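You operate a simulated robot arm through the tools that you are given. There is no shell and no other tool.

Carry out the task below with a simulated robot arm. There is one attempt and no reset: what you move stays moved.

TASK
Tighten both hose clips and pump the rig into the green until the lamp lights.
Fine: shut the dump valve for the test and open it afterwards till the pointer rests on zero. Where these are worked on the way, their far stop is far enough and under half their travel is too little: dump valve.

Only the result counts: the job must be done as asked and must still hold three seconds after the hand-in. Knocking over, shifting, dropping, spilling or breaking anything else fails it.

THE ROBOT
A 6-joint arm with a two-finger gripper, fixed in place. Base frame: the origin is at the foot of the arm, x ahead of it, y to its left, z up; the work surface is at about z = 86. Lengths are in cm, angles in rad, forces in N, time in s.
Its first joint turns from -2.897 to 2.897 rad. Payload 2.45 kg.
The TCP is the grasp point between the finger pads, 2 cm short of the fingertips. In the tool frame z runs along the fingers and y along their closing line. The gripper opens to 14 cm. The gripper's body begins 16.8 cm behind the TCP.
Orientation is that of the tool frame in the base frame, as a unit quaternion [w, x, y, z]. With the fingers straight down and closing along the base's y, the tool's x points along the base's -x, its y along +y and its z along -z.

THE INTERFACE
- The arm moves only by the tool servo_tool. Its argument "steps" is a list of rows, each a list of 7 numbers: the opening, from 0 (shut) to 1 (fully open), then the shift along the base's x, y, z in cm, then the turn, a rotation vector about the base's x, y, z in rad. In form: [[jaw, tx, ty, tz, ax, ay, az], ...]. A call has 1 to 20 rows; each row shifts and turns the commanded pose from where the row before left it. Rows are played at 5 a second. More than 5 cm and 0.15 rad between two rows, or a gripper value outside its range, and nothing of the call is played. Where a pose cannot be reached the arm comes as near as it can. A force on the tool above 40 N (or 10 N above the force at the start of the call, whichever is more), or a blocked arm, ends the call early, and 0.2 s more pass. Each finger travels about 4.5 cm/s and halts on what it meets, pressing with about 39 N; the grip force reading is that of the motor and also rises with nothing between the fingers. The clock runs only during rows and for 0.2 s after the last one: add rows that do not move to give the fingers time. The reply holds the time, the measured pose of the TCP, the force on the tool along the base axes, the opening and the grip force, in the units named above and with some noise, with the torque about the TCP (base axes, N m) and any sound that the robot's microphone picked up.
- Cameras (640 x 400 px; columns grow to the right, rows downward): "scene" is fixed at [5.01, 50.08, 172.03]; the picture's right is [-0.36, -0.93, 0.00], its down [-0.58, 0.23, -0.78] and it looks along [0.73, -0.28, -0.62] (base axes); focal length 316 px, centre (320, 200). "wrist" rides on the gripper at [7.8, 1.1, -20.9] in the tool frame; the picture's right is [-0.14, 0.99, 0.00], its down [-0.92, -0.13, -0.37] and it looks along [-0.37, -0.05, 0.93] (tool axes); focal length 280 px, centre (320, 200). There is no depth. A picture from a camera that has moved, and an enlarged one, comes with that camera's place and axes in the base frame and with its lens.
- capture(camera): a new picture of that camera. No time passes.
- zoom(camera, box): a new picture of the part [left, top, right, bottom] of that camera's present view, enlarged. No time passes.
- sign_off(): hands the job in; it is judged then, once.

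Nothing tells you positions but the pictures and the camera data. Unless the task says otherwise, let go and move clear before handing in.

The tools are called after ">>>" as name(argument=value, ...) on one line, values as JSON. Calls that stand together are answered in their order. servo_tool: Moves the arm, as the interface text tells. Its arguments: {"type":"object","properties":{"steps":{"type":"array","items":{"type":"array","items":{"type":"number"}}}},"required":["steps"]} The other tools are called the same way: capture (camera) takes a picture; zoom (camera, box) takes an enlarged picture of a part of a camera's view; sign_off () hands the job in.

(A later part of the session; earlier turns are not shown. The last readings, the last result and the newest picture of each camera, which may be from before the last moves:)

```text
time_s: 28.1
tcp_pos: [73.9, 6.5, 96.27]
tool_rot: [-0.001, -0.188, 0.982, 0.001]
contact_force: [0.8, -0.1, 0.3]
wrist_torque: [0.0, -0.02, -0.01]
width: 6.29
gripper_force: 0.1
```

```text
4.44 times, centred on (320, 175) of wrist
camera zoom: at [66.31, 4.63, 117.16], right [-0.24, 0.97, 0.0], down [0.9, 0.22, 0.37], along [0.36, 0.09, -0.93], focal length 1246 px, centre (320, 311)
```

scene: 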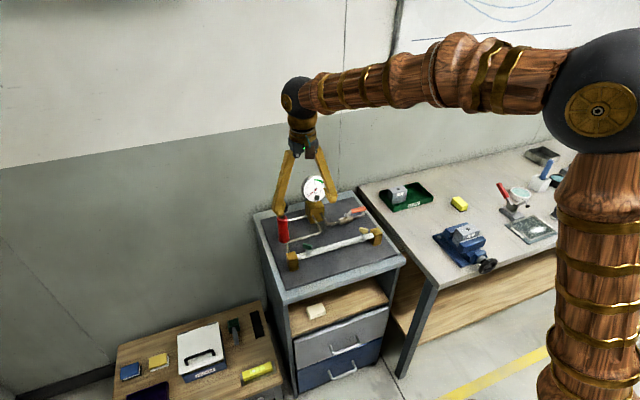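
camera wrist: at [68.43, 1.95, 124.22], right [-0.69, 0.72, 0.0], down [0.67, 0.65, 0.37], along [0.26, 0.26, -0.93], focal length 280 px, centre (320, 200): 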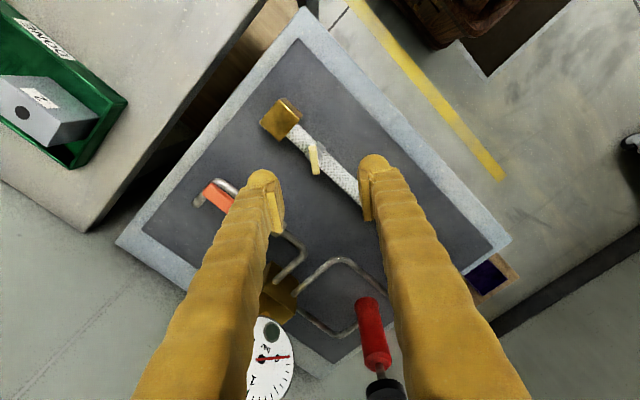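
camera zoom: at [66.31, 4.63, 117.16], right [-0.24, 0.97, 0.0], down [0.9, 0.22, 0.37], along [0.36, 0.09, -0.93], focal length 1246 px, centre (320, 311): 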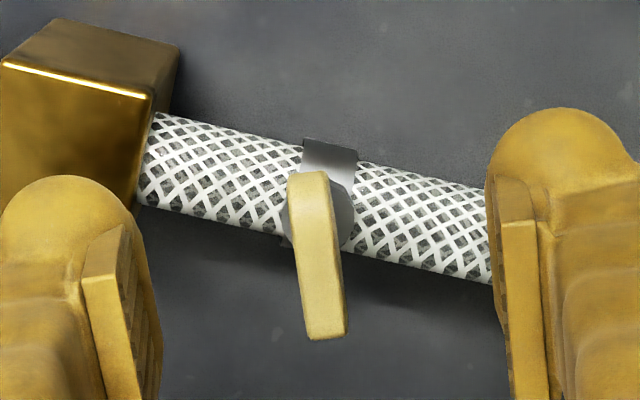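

The wing turned freely and hasn't moved vertically; the upward force came from gripping before the arm had settled. I'll regrip now that it is at rest and go on.

>>> servo_tool(steps=[[0.3, 0.05, 0, 0, 0, 0, 0], [0.2, 0, 0, 0, 0, 0, 0], [0.1, 0, 0, 0, 0, 0, 0], [0, 0, 0, 0, 0, 0, 0], [0, 0, 0, 0, 0, 0, 0], [0, 0, 0, 0, 0, 0, 0]])

>>> servo_tool(steps=[[0, 0, 0, 0, 0, 0, -0.12], [0, 0, 0, 0, 0, 0, -0.12], [0, 0, 0, 0, 0, 0, -0.12], [0, 0, 0, 0, 0, 0, -0.12], [0, 0, 0, 0, 0, 0, 0]])

```text
time_s: 29.5
tcp_pos: [74.06, 6.46, 96.44]
tool_rot: [-0.001, -0.188, 0.982, 0.001]
contact_force: [4.4, -5.7, -3.0]
wrist_torque: [-0.08, -0.02, 0.02]
width: 0.63
gripper_force: 34.5
```

```text
time_s: 30.7
tcp_pos: [74.01, 6.59, 96.34]
tool_rot: [0.0, 0.052, 0.999, 0.001]
contact_force: [11.1, -4.9, 9.7]
wrist_torque: [-0.07, -0.15, 0.02]
width: 0.66
gripper_force: 34.5
```

Load is modest. Continuing clockwise toward the expected stop.

>>> servo_tool(steps=[[0, 0.03, 0, 0.02, 0, 0, -0.12], [0, 0, 0, 0, 0, 0, -0.12], [0, 0, 0, 0, 0, 0, -0.12], [0, 0, 0, 0, 0, 0, -0.12], [0, 0, 0, 0, 0, 0, -0.12], [0, 0, 0, 0, 0, 0, 0]])

```text
time_s: 32.1
tcp_pos: [73.97, 6.48, 96.25]
tool_rot: [0.0, 0.345, 0.939, 0.001]
contact_force: [3.6, -12.0, 8.8]
wrist_torque: [-0.12, -0.05, -0.03]
width: 0.63
gripper_force: 35.2
```

Still turning freely at low load. Continuing.

>>> servo_tool(steps=[[0, 0, -0.03, 0.02, 0, 0, -0.12], [0, 0, 0, 0, 0, 0, -0.12], [0, 0, 0, 0, 0, 0, -0.12], [0, 0, 0, 0, 0, 0, -0.12], [0, 0, 0, 0, 0, 0, -0.12], [0, 0, 0, 0, 0, 0, 0]])

```text
time_s: 33.5
tcp_pos: [73.94, 6.54, 96.37]
tool_rot: [0.0, 0.607, 0.795, 0.0]
contact_force: [-5.7, -11.6, -9.2]
wrist_torque: [-0.14, 0.07, 0.02]
width: 0.65
gripper_force: 34.7
```

At θ ≈ −1.30 rad with no resistance yet. Next few steps should reach the stop.

>>> servo_tool(steps=[[0, 0, -0.03, 0, 0, 0, -0.1], [0, 0, 0, 0, 0, 0, -0.1], [0, 0, 0, 0, 0, 0, -0.08], [0, 0, 0, 0, 0, 0, 0]])

```text
time_s: 34.5
tcp_pos: [73.91, 6.53, 96.36]
tool_rot: [0.0, 0.712, 0.703, 0.001]
contact_force: [-16.5, -1.6, -2.6]
wrist_torque: [-0.08, 0.22, 0.36]
width: 0.64
gripper_force: 34.0
```

Torque is rising (0.36 N·m), so the stop is near. Pushing slightly further.

>>> servo_tool(steps=[[0, 0, 0, 0, 0, 0, -0.06], [0, 0, 0, 0, 0, 0, -0.06], [0, 0, 0, 0, 0, 0, 0]])

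>>> zoom(camera="wrist", box=[250, 130, 390, 220])

```text
time_s: 35.3
tcp_pos: [74.04, 6.48, 96.47]
tool_rot: [0.001, 0.752, 0.659, 0.002]
contact_force: [-24.8, 8.6, 24.0]
wrist_torque: [0.13, 0.38, 1.01]
width: 0.8
gripper_force: 36.1
```

```text
4.44 times, centred on (320, 175) of wrist
camera zoom: at [76.03, 14.08, 117.42], right [0.96, -0.27, 0.0], down [-0.25, -0.9, 0.37], along [-0.1, -0.35, -0.93], focal length 1246 px, centre (320, 311)
```

zoom: 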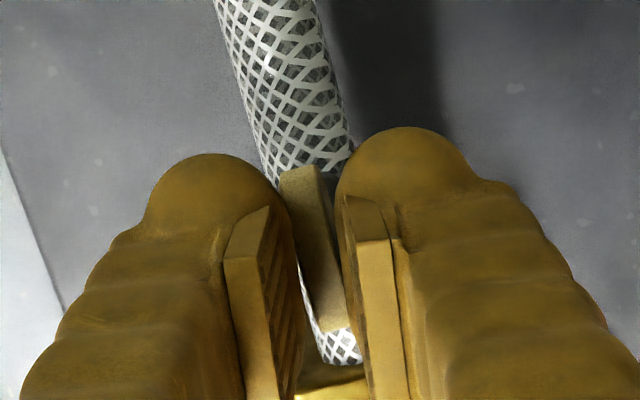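

The cream clip has also reached its stop at about 1 N·m. Relaxing, releasing and rising, then checking both wings.

>>> servo_tool(steps=[[0, 0, 0, 0, 0, 0, 0.08], [0.3, 0, 0, 0, 0, 0, 0], [0.45, 0, 0, 0, 0, 0, 0], [0.45, 0, 0, 4, 0, 0, 0], [0.45, 0, 0, 4, 0, 0, 0], [0.45, 0, 0, 4, 0, 0, 0], [0.45, 0, 0, 0, 0, 0, 0]])

>>> capture(camera="wrist")

>>> zoom(camera="scene", box=[240, 160, 400, 280])

>>> zoom(camera="scene", box=[330, 195, 390, 240])

```text
time_s: 36.9
tcp_pos: [74.32, 6.29, 108.48]
tool_rot: [0.001, 0.726, 0.688, 0.001]
contact_force: [-0.2, -0.2, 0.0]
wrist_torque: [0.0, 0.02, 0.0]
width: 6.3
gripper_force: 0.1
```

```text
taken
camera wrist: at [75.62, 14.1, 129.32], right [0.98, -0.19, 0.0], down [-0.18, -0.91, 0.37], along [-0.07, -0.36, -0.93], focal length 280 px, centre (320, 200)
```

wrist: 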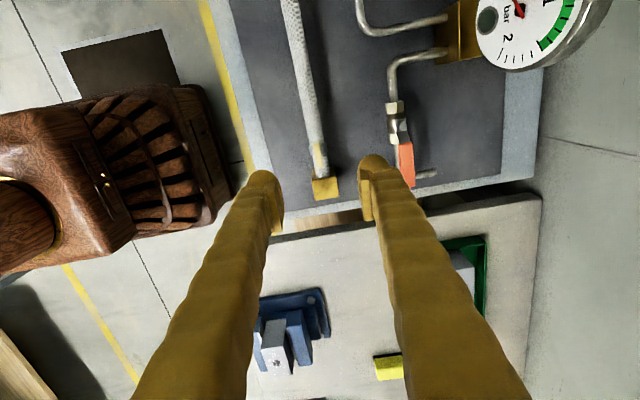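

```text
3.33 times, centred on (320, 220) of scene
camera zoom: at [5.01, 50.08, 172.03], right [-0.36, -0.93, 0.0], down [-0.58, 0.23, -0.78], along [0.73, -0.28, -0.62], focal length 1053 px, centre (320, 133)
```

zoom: 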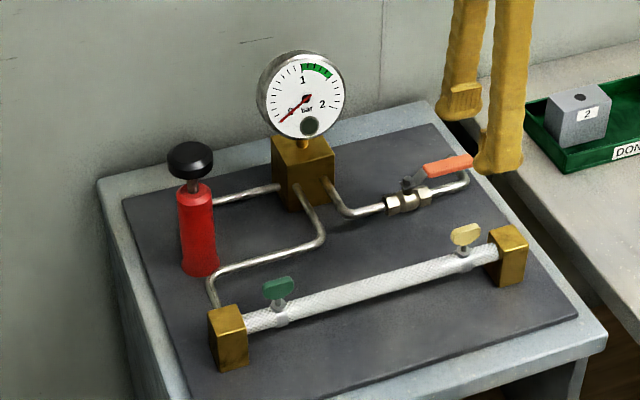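

```text
8.89 times, centred on (360, 218) of scene
camera zoom: at [5.01, 50.08, 172.03], right [-0.36, -0.93, 0.0], down [-0.58, 0.23, -0.78], along [0.73, -0.28, -0.62], focal length 2808 px, centre (-36, 44)
```

zoom: 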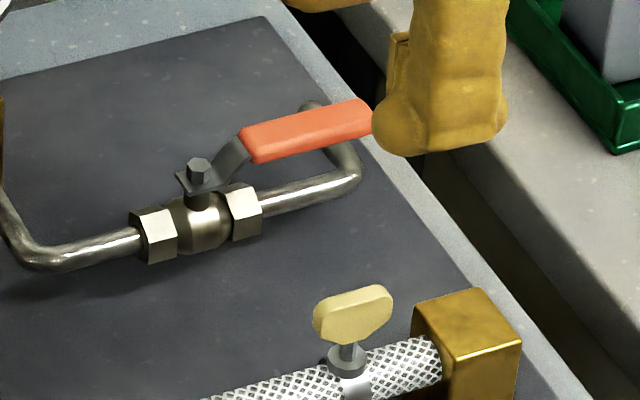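

Both clips are now tight with wings along the hose. Next is the dump valve: I'll zoom in on its lever to find its position and height.

>>> zoom(camera="wrist", box=[360, 70, 460, 200])

>>> zoom(camera="scene", box=[345, 200, 377, 225])

```text
3.08 times, centred on (410, 135) of wrist
camera zoom: at [75.62, 14.1, 129.32], right [0.98, -0.19, 0.0], down [-0.18, -0.91, 0.37], along [-0.07, -0.36, -0.93], focal length 863 px, centre (43, 400)
```

zoom: 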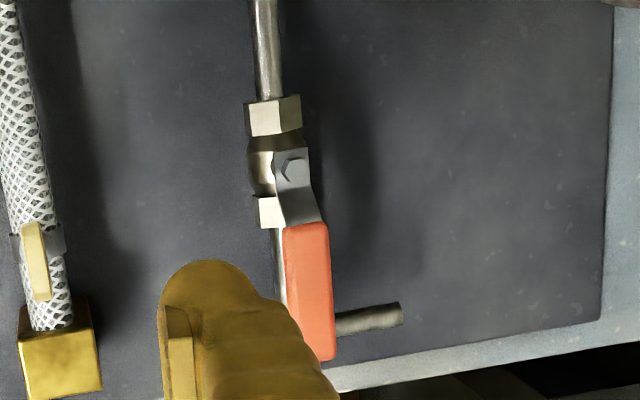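

```text
16.00 times, centred on (361, 212) of scene
camera zoom: at [5.01, 50.08, 172.03], right [-0.36, -0.93, 0.0], down [-0.58, 0.23, -0.78], along [0.73, -0.28, -0.62], focal length 5053 px, centre (-336, 0)
```

zoom: 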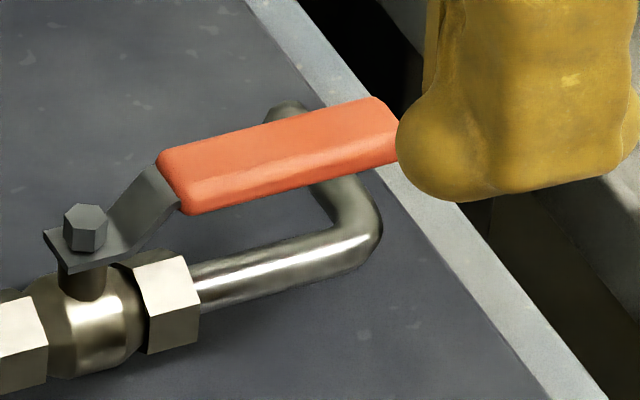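

The lever is along the pipe (open), pivot about (84.4, 8.4), red grip from y≈6.4 to 0.9 with its top at z≈95.7. I'll position the jaws above it as a fork, closing along x.

>>> servo_tool(steps=[[0.35, 2.55, -0.69, 0, 0, 0, 0.054], [0.35, 2.55, -0.69, 0, 0, 0, 0], [0.35, 2.55, -0.69, -2, 0, 0, 0], [0.35, 2.55, -0.69, -2, 0, 0, 0], [0.35, 0, 0, -2, 0, 0, 0], [0.35, 0, 0, 0, 0, 0, 0]])

>>> capture(camera="wrist")

>>> zoom(camera="scene", box=[330, 180, 400, 230])

```text
time_s: 38.3
tcp_pos: [84.24, 3.73, 102.43]
tool_rot: [0.0, 0.706, 0.708, 0.001]
contact_force: [0.3, 0.3, 0.2]
wrist_torque: [-0.02, -0.01, 0.0]
width: 4.92
gripper_force: 0.1
```

```text
taken
camera wrist: at [85.29, 11.49, 123.32], right [0.99, -0.14, 0.0], down [-0.13, -0.92, 0.37], along [-0.05, -0.36, -0.93], focal length 280 px, centre (320, 200)
```

wrist: 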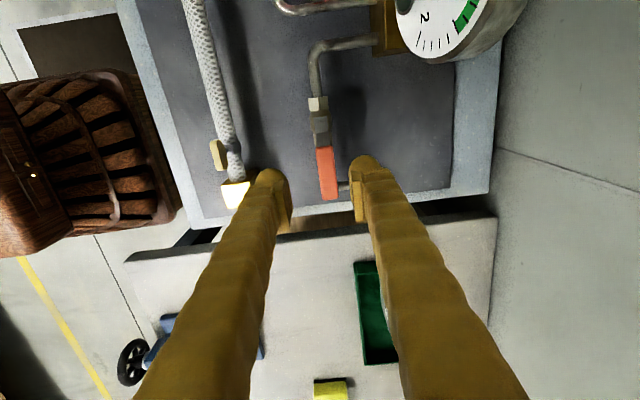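

```text
8.00 times, centred on (365, 205) of scene
camera zoom: at [5.01, 50.08, 172.03], right [-0.36, -0.93, 0.0], down [-0.58, 0.23, -0.78], along [0.73, -0.28, -0.62], focal length 2527 px, centre (-40, 160)
```

zoom: 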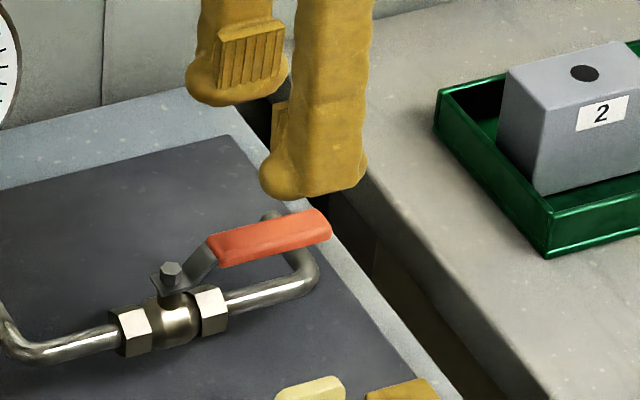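

The lever appears a little to the right of the jaw centre. I'll zoom to measure before lowering.

>>> zoom(camera="wrist", box=[260, 90, 400, 210])

```text
3.33 times, centred on (330, 150) of wrist
camera zoom: at [85.29, 11.49, 123.32], right [0.99, -0.14, 0.0], down [-0.13, -0.92, 0.37], along [-0.05, -0.36, -0.93], focal length 935 px, centre (287, 367)
```

zoom: 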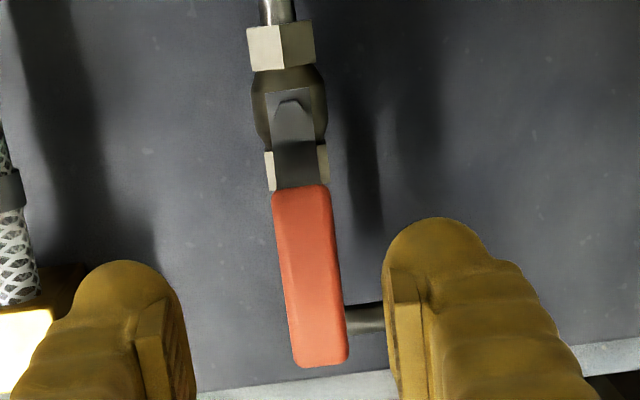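

The lever centre is about 0.65 cm further in x. I'll shift, descend so the tips straddle the grip, and narrow the fork.

>>> servo_tool(steps=[[0.35, 0.65, 0, -2, 0, 0, -0.03], [0.35, 0, 0, -2, 0, 0, 0], [0.35, 0, 0, -1.5, 0, 0, 0], [0.35, 0, 0, 0, 0, 0, 0]])

>>> zoom(camera="wrist", box=[250, 110, 390, 220])

>>> zoom(camera="scene", box=[340, 190, 390, 225])

```text
time_s: 39.3
tcp_pos: [84.88, 3.65, 96.89]
tool_rot: [0.0, 0.717, 0.697, 0.001]
contact_force: [0.3, 0.2, 0.1]
wrist_torque: [0.01, 0.01, 0.0]
width: 4.91
gripper_force: 0.0
```

```text
3.64 times, centred on (320, 165) of wrist
camera zoom: at [86.01, 11.38, 117.73], right [0.99, -0.17, 0.0], down [-0.15, -0.92, 0.37], along [-0.06, -0.36, -0.93], focal length 1020 px, centre (320, 327)
```

zoom: 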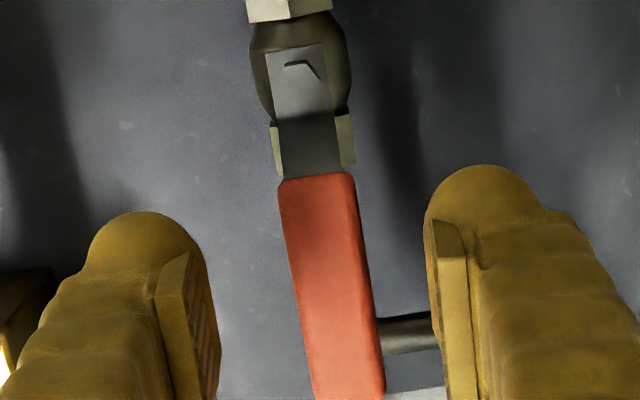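

```text
11.43 times, centred on (365, 208) of scene
camera zoom: at [5.01, 50.08, 172.03], right [-0.36, -0.93, 0.0], down [-0.58, 0.23, -0.78], along [0.73, -0.28, -0.62], focal length 3610 px, centre (-194, 114)
```

zoom: 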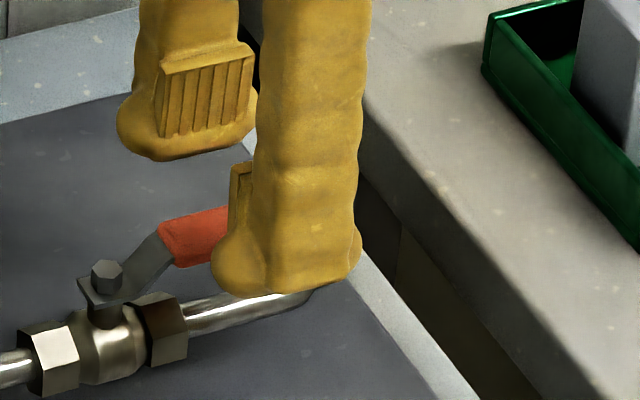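

The lever sits between the fingers. Lowering the last 1.4 cm and narrowing the fork around the grip.

>>> servo_tool(steps=[[0.35, 0.05, 0, -0.7, 0, 0, 0], [0.35, 0, 0, -0.7, 0, 0, 0], [0.25, 0, 0, 0, 0, 0, 0], [0.18, 0, 0, 0, 0, 0, 0], [0.18, 0, 0, 0, 0, 0, 0]])

>>> zoom(camera="wrist", box=[250, 110, 390, 220])

>>> zoom(camera="scene", box=[340, 190, 390, 225])

```text
time_s: 40.5
tcp_pos: [85.01, 3.57, 95.5]
tool_rot: [0.001, 0.717, 0.697, 0.001]
contact_force: [-1.3, -0.2, 0.2]
wrist_torque: [0.03, 0.02, -0.02]
width: 2.53
gripper_force: 0.1
```

```text
3.64 times, centred on (320, 165) of wrist
camera zoom: at [86.19, 11.4, 116.35], right [0.99, -0.17, 0.0], down [-0.15, -0.92, 0.37], along [-0.06, -0.36, -0.93], focal length 1020 px, centre (320, 327)
```

zoom: 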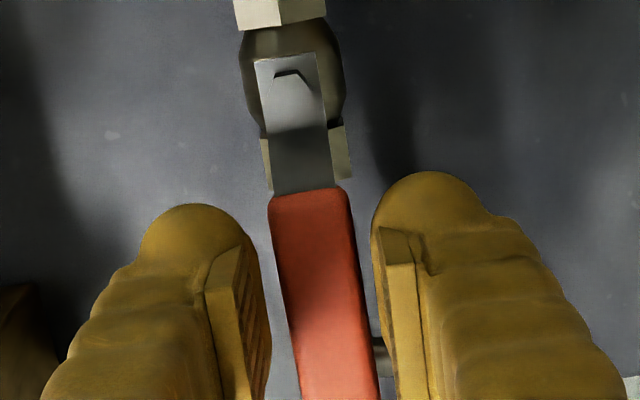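

```text
11.43 times, centred on (365, 208) of scene
camera zoom: at [5.01, 50.08, 172.03], right [-0.36, -0.93, 0.0], down [-0.58, 0.23, -0.78], along [0.73, -0.28, -0.62], focal length 3610 px, centre (-194, 114)
```

zoom: 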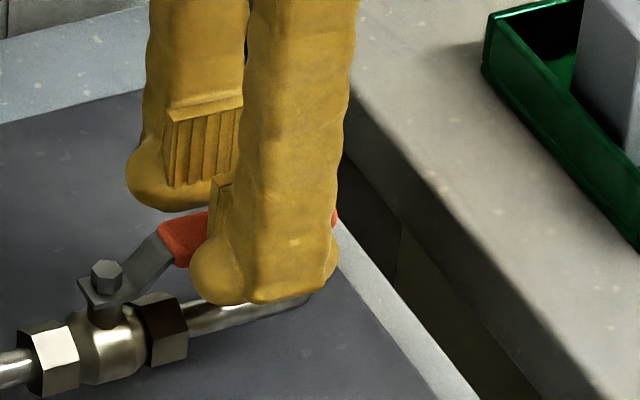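

The fork straddles the lever. I'll test the turning direction by nudging it toward −x (clockwise) first and watching the force.

>>> servo_tool(steps=[[0.18, -0.4, 0, 0, 0, 0, -0.04], [0.18, -0.3, 0.02, 0, 0, 0, -0.06], [0.18, -0.3, 0.04, 0, 0, 0, -0.06], [0.18, 0, 0, 0, 0, 0, 0]])

>>> zoom(camera="wrist", box=[250, 110, 390, 220])

```text
time_s: 41.5
tcp_pos: [84.06, 3.82, 95.43]
tool_rot: [0.001, 0.77, 0.638, 0.001]
contact_force: [1.7, -1.0, 0.4]
wrist_torque: [-0.01, -0.04, 0.0]
width: 2.66
gripper_force: 0.7
```

```text
3.64 times, centred on (320, 165) of wrist
camera zoom: at [86.42, 11.24, 116.31], right [0.95, -0.32, 0.0], down [-0.3, -0.88, 0.37], along [-0.12, -0.35, -0.93], focal length 1020 px, centre (320, 327)
```

zoom: 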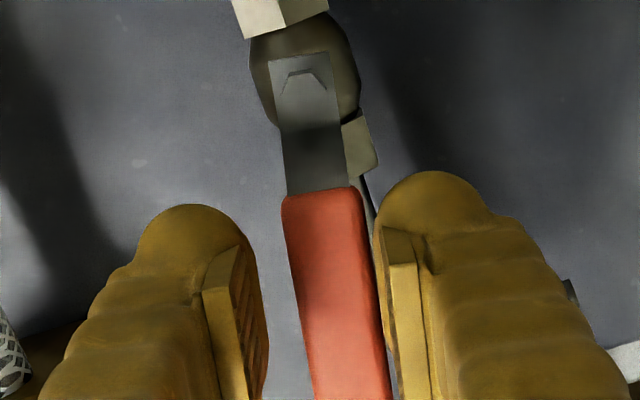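

The lever moves easily toward −x. I'll follow the arc round the pivot, checking partway.

>>> servo_tool(steps=[[0.18, -0.546, 0.15, 0, 0, 0, -0.12], [0.18, -0.524, 0.217, 0, 0, 0, -0.12], [0.18, -0.495, 0.278, 0, 0, 0, -0.12], [0.18, -0.457, 0.336, 0, 0, 0, -0.12], [0.18, -0.413, 0.388, 0, 0, 0, -0.12], [0.18, -0.365, 0.435, 0, 0, 0, -0.12], [0.18, 0, 0, 0, 0, 0, 0]])

>>> zoom(camera="wrist", box=[250, 110, 390, 220])

>>> zoom(camera="scene", box=[330, 180, 400, 230])

```text
time_s: 43.1
tcp_pos: [81.11, 5.69, 95.37]
tool_rot: [0.001, 0.946, 0.325, 0.001]
contact_force: [2.2, -1.3, 0.1]
wrist_torque: [-0.04, -0.01, -0.03]
width: 2.71
gripper_force: 0.8
```

```text
3.64 times, centred on (320, 165) of wrist
camera zoom: at [87.86, 9.62, 116.29], right [0.5, -0.87, 0.0], down [-0.81, -0.46, 0.37], along [-0.32, -0.19, -0.93], focal length 1020 px, centre (320, 327)
```

zoom: 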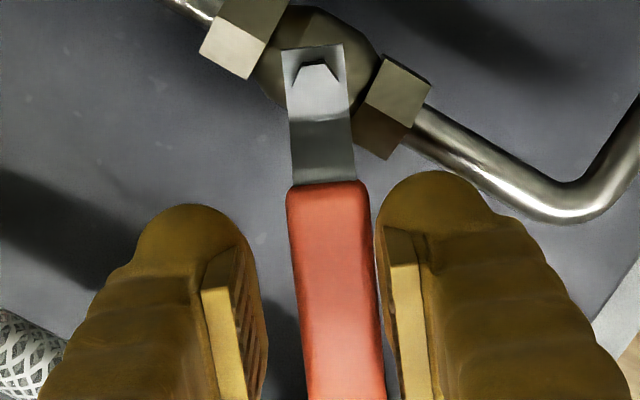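

```text
8.00 times, centred on (365, 205) of scene
camera zoom: at [5.01, 50.08, 172.03], right [-0.36, -0.93, 0.0], down [-0.58, 0.23, -0.78], along [0.73, -0.28, -0.62], focal length 2527 px, centre (-40, 160)
```

zoom: 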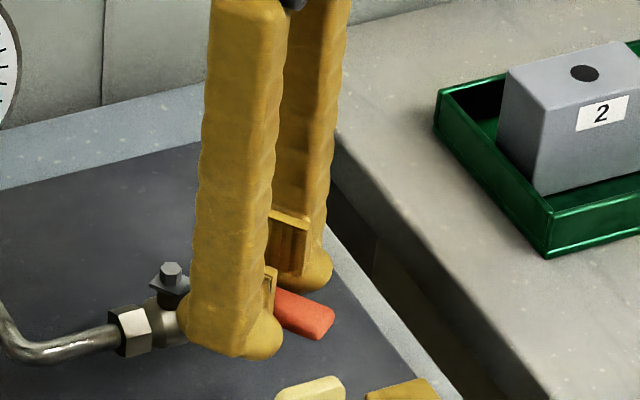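

The lever follows nicely; about half way. Continuing the arc to the shut position.

>>> servo_tool(steps=[[0.18, -0.31, 0.476, 0, 0, 0, -0.12], [0.18, -0.251, 0.509, 0, 0, 0, -0.12], [0.18, -0.188, 0.534, 0, 0, 0, -0.12], [0.18, -0.122, 0.553, 0, 0, 0, -0.12], [0.18, -0.056, 0.565, 0, 0, 0, -0.12], [0.18, 0, 0, 0, 0, 0, 0]])

>>> zoom(camera="wrist", box=[250, 110, 390, 220])

>>> zoom(camera="scene", box=[330, 180, 400, 230])

```text
time_s: 44.5
tcp_pos: [80.18, 3.86, 95.03]
tool_rot: [-0.029, 0.998, 0.056, 0.003]
contact_force: [-10.7, 9.1, 12.1]
wrist_torque: [-0.06, -0.23, 0.94]
width: 3.86
gripper_force: 29.1
out of reach, approached as far as the arm can: row 4, 5
```

```text
3.64 times, centred on (320, 165) of wrist
camera zoom: at [87.94, 2.46, 115.81], right [-0.03, -1.0, -0.06], down [-0.93, 0.0, 0.37], along [-0.37, 0.06, -0.93], focal length 1020 px, centre (320, 327)
```

zoom: 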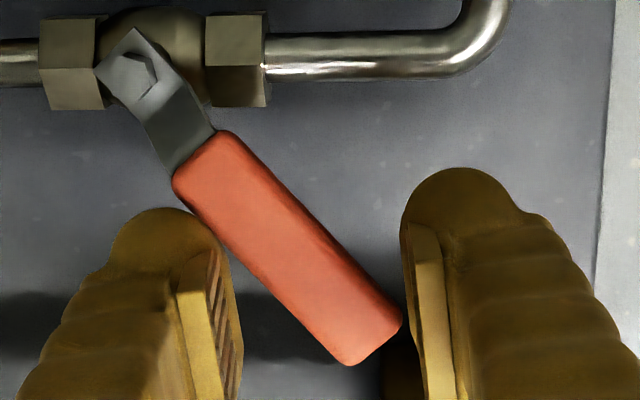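

```text
8.00 times, centred on (365, 205) of scene
camera zoom: at [5.01, 50.08, 172.03], right [-0.36, -0.93, 0.0], down [-0.58, 0.23, -0.78], along [0.73, -0.28, -0.62], focal length 2527 px, centre (-40, 160)
```

zoom: 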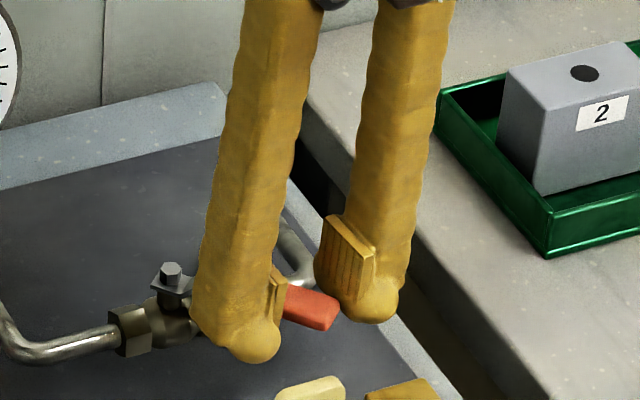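

The wrist ran out of range near the end and the arm slid sideways, so the lever is only about half turned and wedged in the fork. I'll widen the fork and back out of that pose, then come back with the gripper flipped by 180°.

>>> servo_tool(steps=[[0.4, 0, 0, 0, 0, 0, 0], [0.4, 0.056, -0.565, 0, 0, 0, 0.12], [0.4, 0.122, -0.553, 0, 0, 0, 0.12], [0.4, 0, 0, 0, 0, 0, 0]])

>>> zoom(camera="wrist", box=[250, 110, 390, 220])

>>> zoom(camera="scene", box=[330, 180, 400, 230])

```text
time_s: 45.5
tcp_pos: [80.38, 2.83, 94.82]
tool_rot: [-0.03, 0.984, 0.176, 0.0]
contact_force: [0.1, -0.8, -0.6]
wrist_torque: [-0.02, -0.01, 0.0]
width: 5.61
gripper_force: 0.1
```

```text
3.64 times, centred on (320, 165) of wrist
camera zoom: at [88.33, 3.28, 115.71], right [0.21, -0.97, -0.06], down [-0.9, -0.22, 0.37], along [-0.37, -0.03, -0.93], focal length 1020 px, centre (320, 327)
```

zoom: 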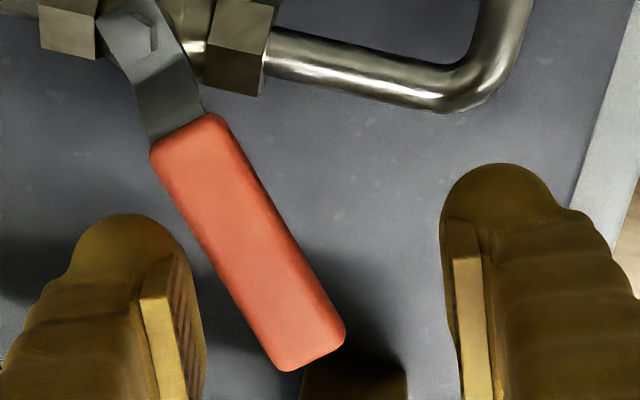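

```text
8.00 times, centred on (365, 205) of scene
camera zoom: at [5.01, 50.08, 172.03], right [-0.36, -0.93, 0.0], down [-0.58, 0.23, -0.78], along [0.73, -0.28, -0.62], focal length 2527 px, centre (-40, 160)
```

zoom: 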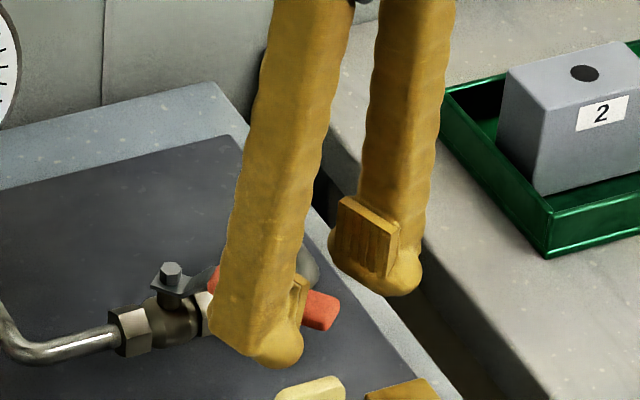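

The fork is free of the lever, which stands at about 50° of travel. I'll rise, remove the slight tilt, and turn the gripper the other way round to finish the stroke.

>>> servo_tool(steps=[[0.4, 0, 0, 4, 0, 0, 0], [0.4, 0, 0, 4, -0.059, -0.011, 0], [0.4, 0.05, 0.14, 0, 0, 0, 0.15], [0.4, 0.05, 0.14, 0, 0, 0, 0.15], [0.4, 0.05, 0.14, 0, 0, 0, 0.15], [0.4, 0.05, 0.14, 0, 0, 0, 0.15], [0.4, 0.05, 0.14, 0, 0, 0, 0.15], [0.4, 0.05, 0.14, 0, 0, 0, 0.15], [0.4, 0.05, 0.14, 0, 0, 0, 0.15], [0.4, 0.05, 0.14, 0, 0, 0, 0.15], [0.4, 0.05, 0.14, 0, 0, 0, 0.15], [0.4, 0.05, 0.14, 0, 0, 0, 0.15], [0.4, 0.05, 0.14, 0, 0, 0, 0.15], [0.4, 0.05, 0.14, 0, 0, 0, 0.15], [0.4, 0.05, 0.14, 0, 0, 0, 0.15], [0.4, 0.05, 0.14, 0, 0, 0, 0.15], [0.4, 0.05, 0.14, 0, 0, 0, 0.15], [0.4, 0.05, 0.14, 0, 0, 0, 0.15], [0.4, 0.05, 0.14, 0, 0, 0, 0.15], [0.4, 0.05, 0.14, 0, 0, 0, 0.15]])

>>> servo_tool(steps=[[0.4, 0, 0, 0, 0, 0, 0.15], [0.4, 0, 0, 0, 0, 0, 0.15], [0.4, 0, 0, 0, 0, 0, 0.15], [0.4, 0, 0, 0, 0, 0, 0.15], [0.4, 0, 0, 0, 0, 0, 0.15], [0.4, 0, 0, 0, 0, 0, 0]])

>>> capture(camera="wrist")

>>> zoom(camera="scene", box=[330, 180, 400, 230])

```text
time_s: 49.7
tcp_pos: [81.29, 5.28, 103.05]
tool_rot: [0.0, 0.043, 0.999, 0.002]
contact_force: [-0.1, 0.4, 0.3]
wrist_torque: [0.0, -0.02, -0.04]
width: 5.6
gripper_force: 0.1
```

```text
time_s: 51.1
tcp_pos: [81.21, 5.27, 102.95]
tool_rot: [-0.001, -0.325, 0.946, 0.001]
contact_force: [0.4, -0.3, 0.7]
wrist_torque: [0.03, -0.02, -0.01]
width: 5.61
gripper_force: 0.0
```

```text
taken
camera wrist: at [74.4, 1.33, 123.85], right [-0.5, 0.87, 0.0], down [0.81, 0.46, 0.37], along [0.32, 0.19, -0.93], focal length 280 px, centre (320, 200)
```

wrist: 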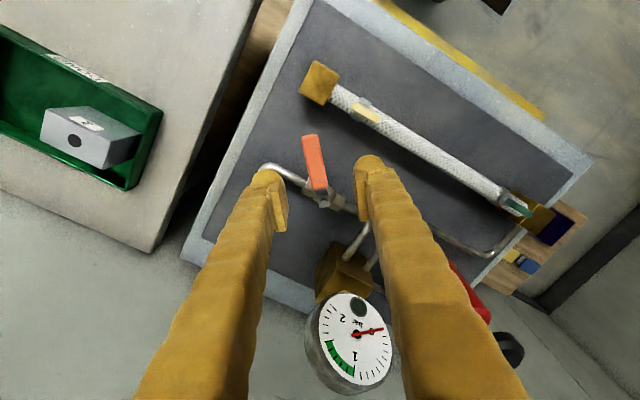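

```text
8.00 times, centred on (365, 205) of scene
camera zoom: at [5.01, 50.08, 172.03], right [-0.36, -0.93, 0.0], down [-0.58, 0.23, -0.78], along [0.73, -0.28, -0.62], focal length 2527 px, centre (-40, 160)
```

zoom: 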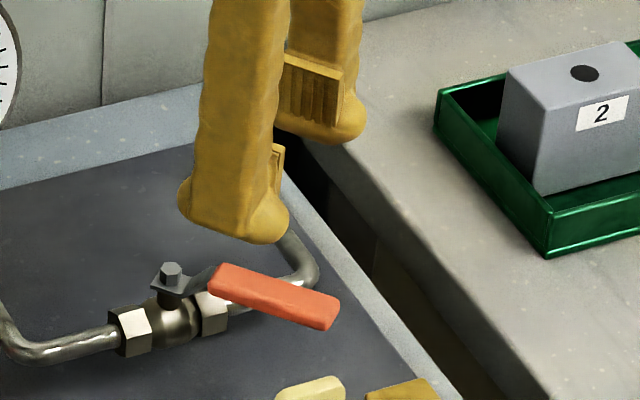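

The lever is seen clearly; the gripper needs about 0.65 cm toward −y and a slight turn. Lowering part way to confirm.

>>> servo_tool(steps=[[0.4, -0.05, -0.65, -1.5, 0, 0, 0.07], [0.4, 0, 0, -2, 0, 0, 0], [0.4, 0, 0, -2, 0, 0, 0], [0.4, 0, 0, 0, 0, 0, 0]])

>>> zoom(camera="wrist", box=[250, 110, 390, 220])

>>> zoom(camera="scene", box=[330, 180, 400, 230])

```text
time_s: 52.1
tcp_pos: [81.25, 4.63, 97.35]
tool_rot: [0.0, -0.357, 0.934, 0.001]
contact_force: [0.9, -0.3, 0.2]
wrist_torque: [0.01, -0.01, -0.02]
width: 5.58
gripper_force: 0.1
```

```text
3.64 times, centred on (320, 165) of wrist
camera zoom: at [74.7, 0.17, 118.27], right [-0.56, 0.83, 0.0], down [0.77, 0.52, 0.37], along [0.3, 0.21, -0.93], focal length 1020 px, centre (320, 327)
```

zoom: 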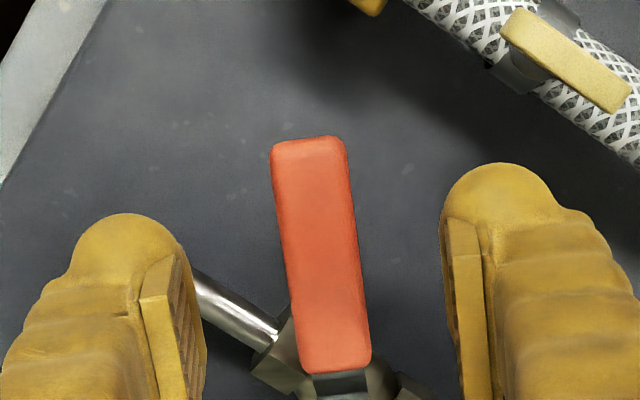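

```text
8.00 times, centred on (365, 205) of scene
camera zoom: at [5.01, 50.08, 172.03], right [-0.36, -0.93, 0.0], down [-0.58, 0.23, -0.78], along [0.73, -0.28, -0.62], focal length 2527 px, centre (-40, 160)
```

zoom: 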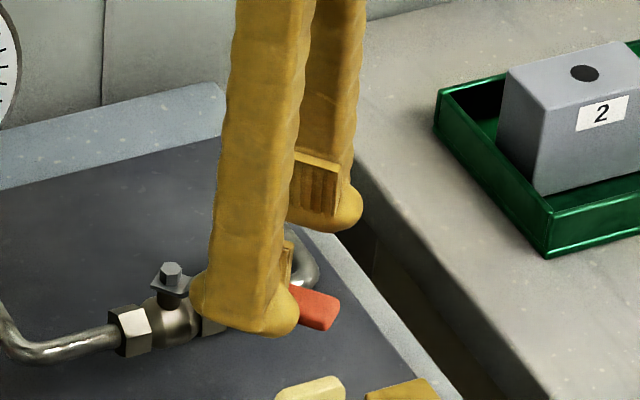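

The lever is centred and aligned in the fork now. I'll lower, narrow the fork and sweep the remaining arc, with plenty of wrist range this way round.

>>> servo_tool(steps=[[0.4, 0, 0, -1, 0, 0, 0], [0.4, 0, 0, -0.9, 0, 0, 0], [0.25, 0, 0, 0, 0, 0, 0], [0.18, 0, 0, 0, 0, 0, 0], [0.18, 0, 0, 0, 0, 0, 0], [0.18, -0.355, 0.444, 0, 0, 0, -0.12], [0.18, -0.295, 0.482, 0, 0, 0, -0.12], [0.18, -0.236, 0.515, 0, 0, 0, -0.12], [0.18, -0.173, 0.539, 0, 0, 0, -0.12], [0.18, -0.106, 0.556, 0, 0, 0, -0.12], [0.18, 0, 0, 0, 0, 0, 0]])

>>> zoom(camera="wrist", box=[250, 110, 390, 220])

>>> zoom(camera="scene", box=[330, 180, 400, 230])

```text
time_s: 54.5
tcp_pos: [80.1, 7.2, 95.58]
tool_rot: [0.0, -0.065, 0.998, 0.0]
contact_force: [-0.4, -2.2, 0.6]
wrist_torque: [-0.06, 0.05, 0.04]
width: 2.62
gripper_force: 1.1
```

```text
3.64 times, centred on (320, 165) of wrist
camera zoom: at [72.15, 7.3, 116.46], right [0.01, 1.0, 0.0], down [0.93, -0.01, 0.37], along [0.37, 0.0, -0.93], focal length 1020 px, centre (320, 327)
```

zoom: 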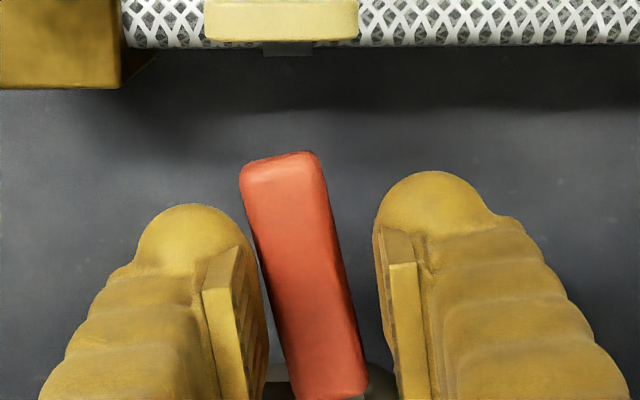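

```text
8.00 times, centred on (365, 205) of scene
camera zoom: at [5.01, 50.08, 172.03], right [-0.36, -0.93, 0.0], down [-0.58, 0.23, -0.78], along [0.73, -0.28, -0.62], focal length 2527 px, centre (-40, 160)
```

zoom: 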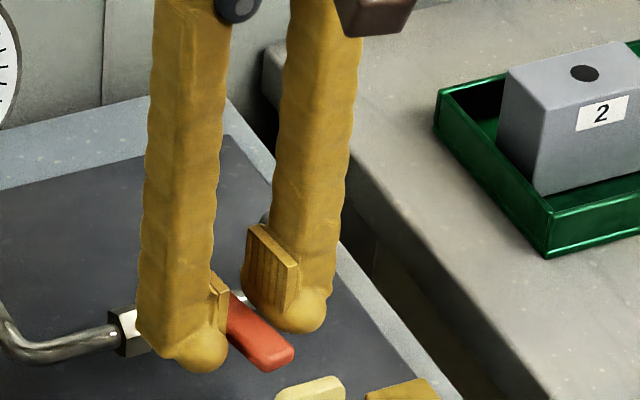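

Nearly there: the lever is about 75° round. Two or three more steps to the stop.

>>> servo_tool(steps=[[0.18, -0.04, 0.565, 0, 0, 0, -0.1], [0.18, 0.03, 0.5, 0, 0, 0, -0.05], [0.18, 0.03, 0.3, 0, 0, 0, 0], [0.18, 0, 0, 0, 0, 0, 0]])

>>> zoom(camera="wrist", box=[250, 110, 390, 220])

>>> zoom(camera="scene", box=[330, 180, 400, 230])

```text
time_s: 55.5
tcp_pos: [80.07, 8.72, 95.58]
tool_rot: [0.001, 0.011, 1.0, 0.001]
contact_force: [-3.6, -7.7, 1.1]
wrist_torque: [-0.13, 0.05, 0.08]
width: 3.05
gripper_force: 3.8
```

```text
3.64 times, centred on (320, 165) of wrist
camera zoom: at [72.28, 9.84, 116.43], right [0.16, 0.99, 0.0], down [0.92, -0.15, 0.37], along [0.36, -0.06, -0.93], focal length 1020 px, centre (320, 327)
```

zoom: 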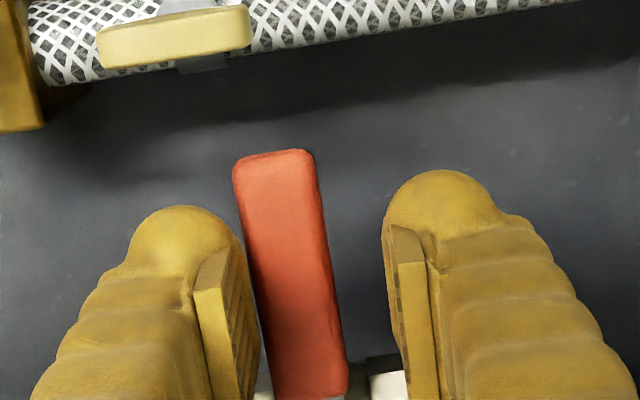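

```text
8.00 times, centred on (365, 205) of scene
camera zoom: at [5.01, 50.08, 172.03], right [-0.36, -0.93, 0.0], down [-0.58, 0.23, -0.78], along [0.73, -0.28, -0.62], focal length 2527 px, centre (-40, 160)
```

zoom: 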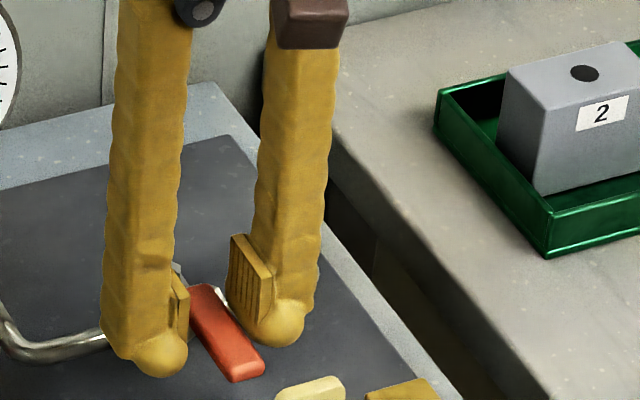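

The lever now lies at 90° to the pipe, and resistance is building, so it should be at its stop. A small extra push to confirm.

>>> servo_tool(steps=[[0.18, 0, 0.3, 0, 0, 0, 0], [0.18, 0, 0.2, 0, 0, 0, 0], [0.18, 0, 0, 0, 0, 0, 0]])

>>> zoom(camera="wrist", box=[250, 110, 390, 220])

```text
time_s: 56.3
tcp_pos: [80.08, 8.93, 95.5]
tool_rot: [0.0, 0.01, 1.0, 0.001]
contact_force: [-7.7, -19.7, 3.2]
wrist_torque: [-0.26, 0.14, 0.03]
width: 3.82
gripper_force: 10.1
```

```text
3.64 times, centred on (320, 165) of wrist
camera zoom: at [72.31, 10.25, 116.43], right [0.16, 0.99, 0.0], down [0.92, -0.15, 0.37], along [0.36, -0.06, -0.93], focal length 1020 px, centre (320, 327)
```

zoom: 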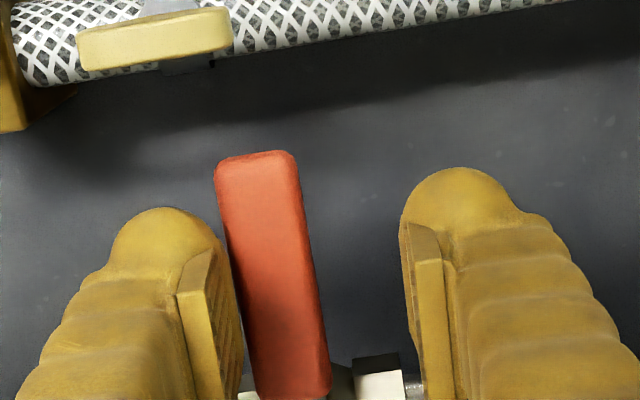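

The lever is hard against its stop: the valve is shut. I'll back off, open and rise clear, then look at the pump knob.

>>> servo_tool(steps=[[0.25, 0, -0.4, 0, 0, 0, 0], [0.4, 0, -0.3, 0, 0, 0, 0], [0.4, 0, 0, 0, 0, 0, 0], [0.4, 0, 0, 4, 0, 0, 0], [0.4, 0, 0, 4, 0, 0, 0], [0.4, 0, 0, 4, 0, 0, 0], [0.4, 0, 0, 4, 0, 0, 0], [0.4, 0, 0, 0, 0, 0, 0]])

>>> capture(camera="wrist")

>>> zoom(camera="scene", box=[240, 160, 400, 280])

>>> zoom(camera="scene", box=[262, 190, 312, 250])

```text
time_s: 58.1
tcp_pos: [80.14, 8.36, 111.54]
tool_rot: [0.0, 0.01, 1.0, 0.001]
contact_force: [0.7, -0.5, 0.9]
wrist_torque: [-0.02, 0.01, 0.01]
width: 5.58
gripper_force: 0.0
```

```text
taken
camera wrist: at [72.36, 9.58, 132.51], right [0.16, 0.99, 0.0], down [0.92, -0.15, 0.37], along [0.36, -0.06, -0.93], focal length 280 px, centre (320, 200)
```

wrist: 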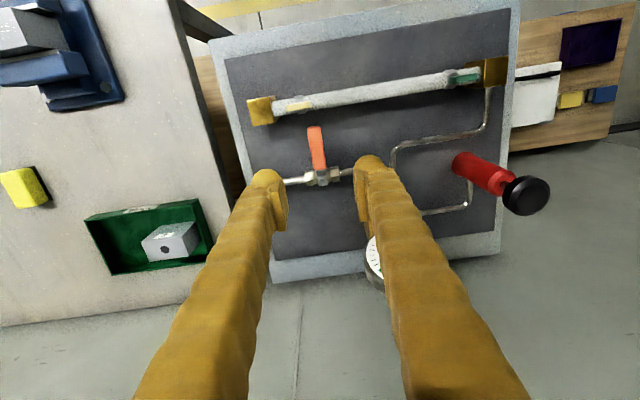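

```text
3.33 times, centred on (320, 220) of scene
camera zoom: at [5.01, 50.08, 172.03], right [-0.36, -0.93, 0.0], down [-0.58, 0.23, -0.78], along [0.73, -0.28, -0.62], focal length 1053 px, centre (320, 133)
```

zoom: 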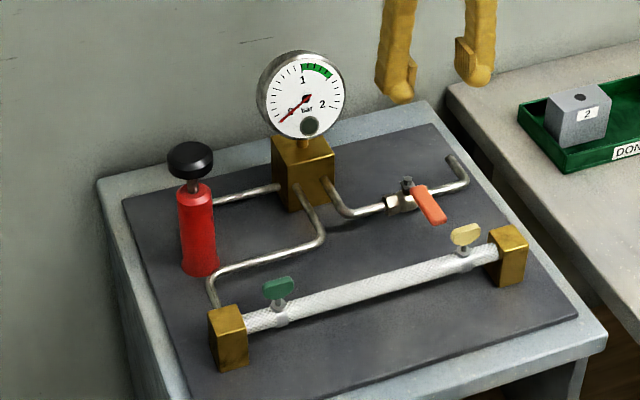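

```text
6.67 times, centred on (287, 220) of scene
camera zoom: at [5.01, 50.08, 172.03], right [-0.36, -0.93, 0.0], down [-0.58, 0.23, -0.78], along [0.73, -0.28, -0.62], focal length 2106 px, centre (540, 67)
```

zoom: 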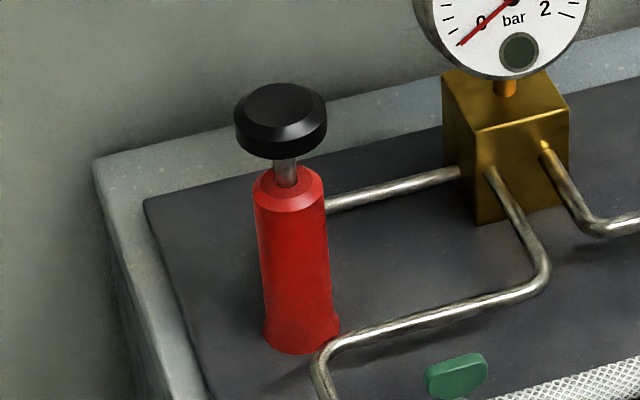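

The valve is shut (lever across the pipe) and the gauge reads 0. I'll move toward the pump, staying clear of the gauge, to look at the knob from above.

>>> servo_tool(steps=[[0.5, -0.5, 4, 1, 0, 0, 0], [0.5, -0.5, 4, 1, 0, 0, 0], [0.5, 0, 4, 1, 0, 0, 0], [0.5, 0, 4, 0.5, 0, 0, 0], [0.5, 0, 4, 0, 0, 0, 0.02], [0.5, 0, 0, 0, 0, 0, 0]])

>>> capture(camera="wrist")

```text
time_s: 59.5
tcp_pos: [79.24, 28.22, 114.95]
tool_rot: [0.0, -0.001, 1.0, 0.0]
contact_force: [-1.1, -0.2, 0.3]
wrist_torque: [-0.04, 0.01, -0.01]
width: 6.99
gripper_force: 0.0
```

```text
taken
camera wrist: at [71.33, 29.28, 135.86], right [0.14, 0.99, 0.0], down [0.92, -0.13, 0.37], along [0.36, -0.05, -0.93], focal length 280 px, centre (320, 200)
```

wrist: 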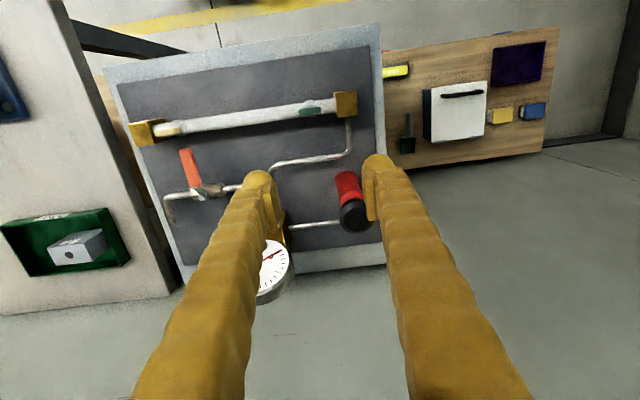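

The knob is at roughly (86.5, 31.8, 104). I'll go right above it and refine.

>>> servo_tool(steps=[[0.6, 3.6, 1.8, 0, 0, 0, 0], [0.6, 3.6, 1.8, 0, 0, 0, 0], [0.6, 0, 0, -1.5, 0, 0, 0], [0.6, 0, 0, 0, 0, 0, 0]])

>>> capture(camera="wrist")

>>> zoom(camera="scene", box=[250, 160, 330, 250])

```text
time_s: 60.5
tcp_pos: [86.45, 31.88, 113.55]
tool_rot: [0.0, -0.001, 1.0, 0.001]
contact_force: [0.1, -0.6, 0.1]
wrist_torque: [0.01, 0.02, -0.04]
width: 8.38
gripper_force: 0.0
```

```text
taken
camera wrist: at [78.56, 32.89, 134.47], right [0.14, 0.99, 0.0], down [0.92, -0.13, 0.37], along [0.36, -0.05, -0.93], focal length 280 px, centre (320, 200)
```

wrist: 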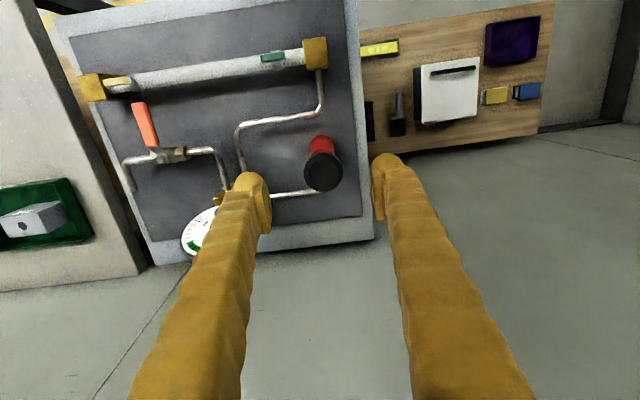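

```text
4.44 times, centred on (290, 205) of scene
camera zoom: at [5.01, 50.08, 172.03], right [-0.36, -0.93, 0.0], down [-0.58, 0.23, -0.78], along [0.73, -0.28, -0.62], focal length 1404 px, centre (453, 178)
```

zoom: 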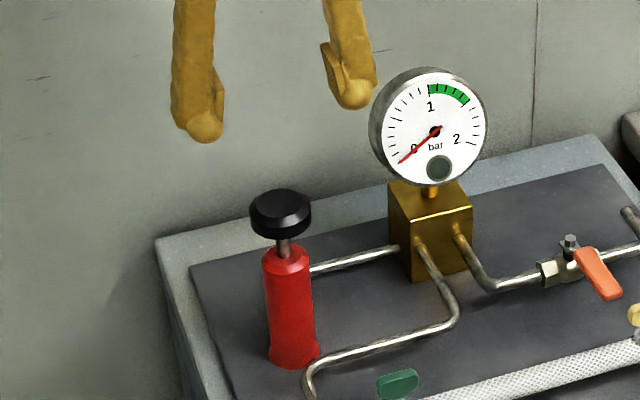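

The knob works out to about (87.5, 32.05), top near z = 103.4, body top near z = 99. I'll shift over it and come down half way to check alignment.

>>> servo_tool(steps=[[0.6, 1.0, 0.2, -2, 0, 0, 0], [0.6, 0, 0, -2, 0, 0, 0], [0.6, 0, 0, -1.5, 0, 0, 0], [0.6, 0, 0, 0, 0, 0, 0]])

>>> zoom(camera="wrist", box=[230, 100, 410, 220])

>>> zoom(camera="scene", box=[250, 160, 330, 250])

```text
time_s: 61.5
tcp_pos: [87.27, 32.09, 107.99]
tool_rot: [0.0, 0.001, 1.0, 0.001]
contact_force: [-0.5, 0.3, -0.4]
wrist_torque: [0.0, 0.01, 0.02]
width: 8.41
gripper_force: 0.2
```

```text
3.33 times, centred on (320, 160) of wrist
camera zoom: at [79.39, 33.12, 128.91], right [0.14, 0.99, 0.0], down [0.92, -0.13, 0.37], along [0.36, -0.05, -0.93], focal length 935 px, centre (320, 333)
```

zoom: 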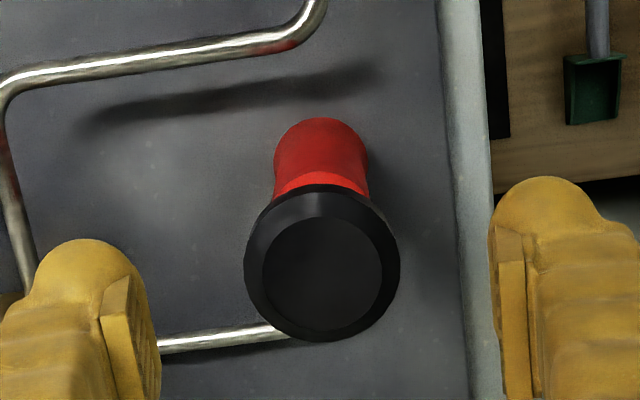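

```text
4.44 times, centred on (290, 205) of scene
camera zoom: at [5.01, 50.08, 172.03], right [-0.36, -0.93, 0.0], down [-0.58, 0.23, -0.78], along [0.73, -0.28, -0.62], focal length 1404 px, centre (453, 178)
```

zoom: 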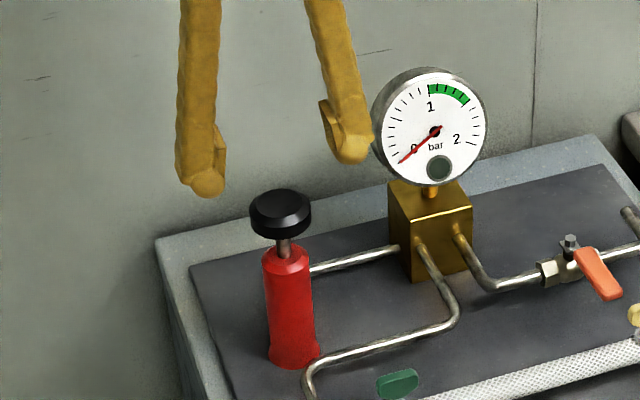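

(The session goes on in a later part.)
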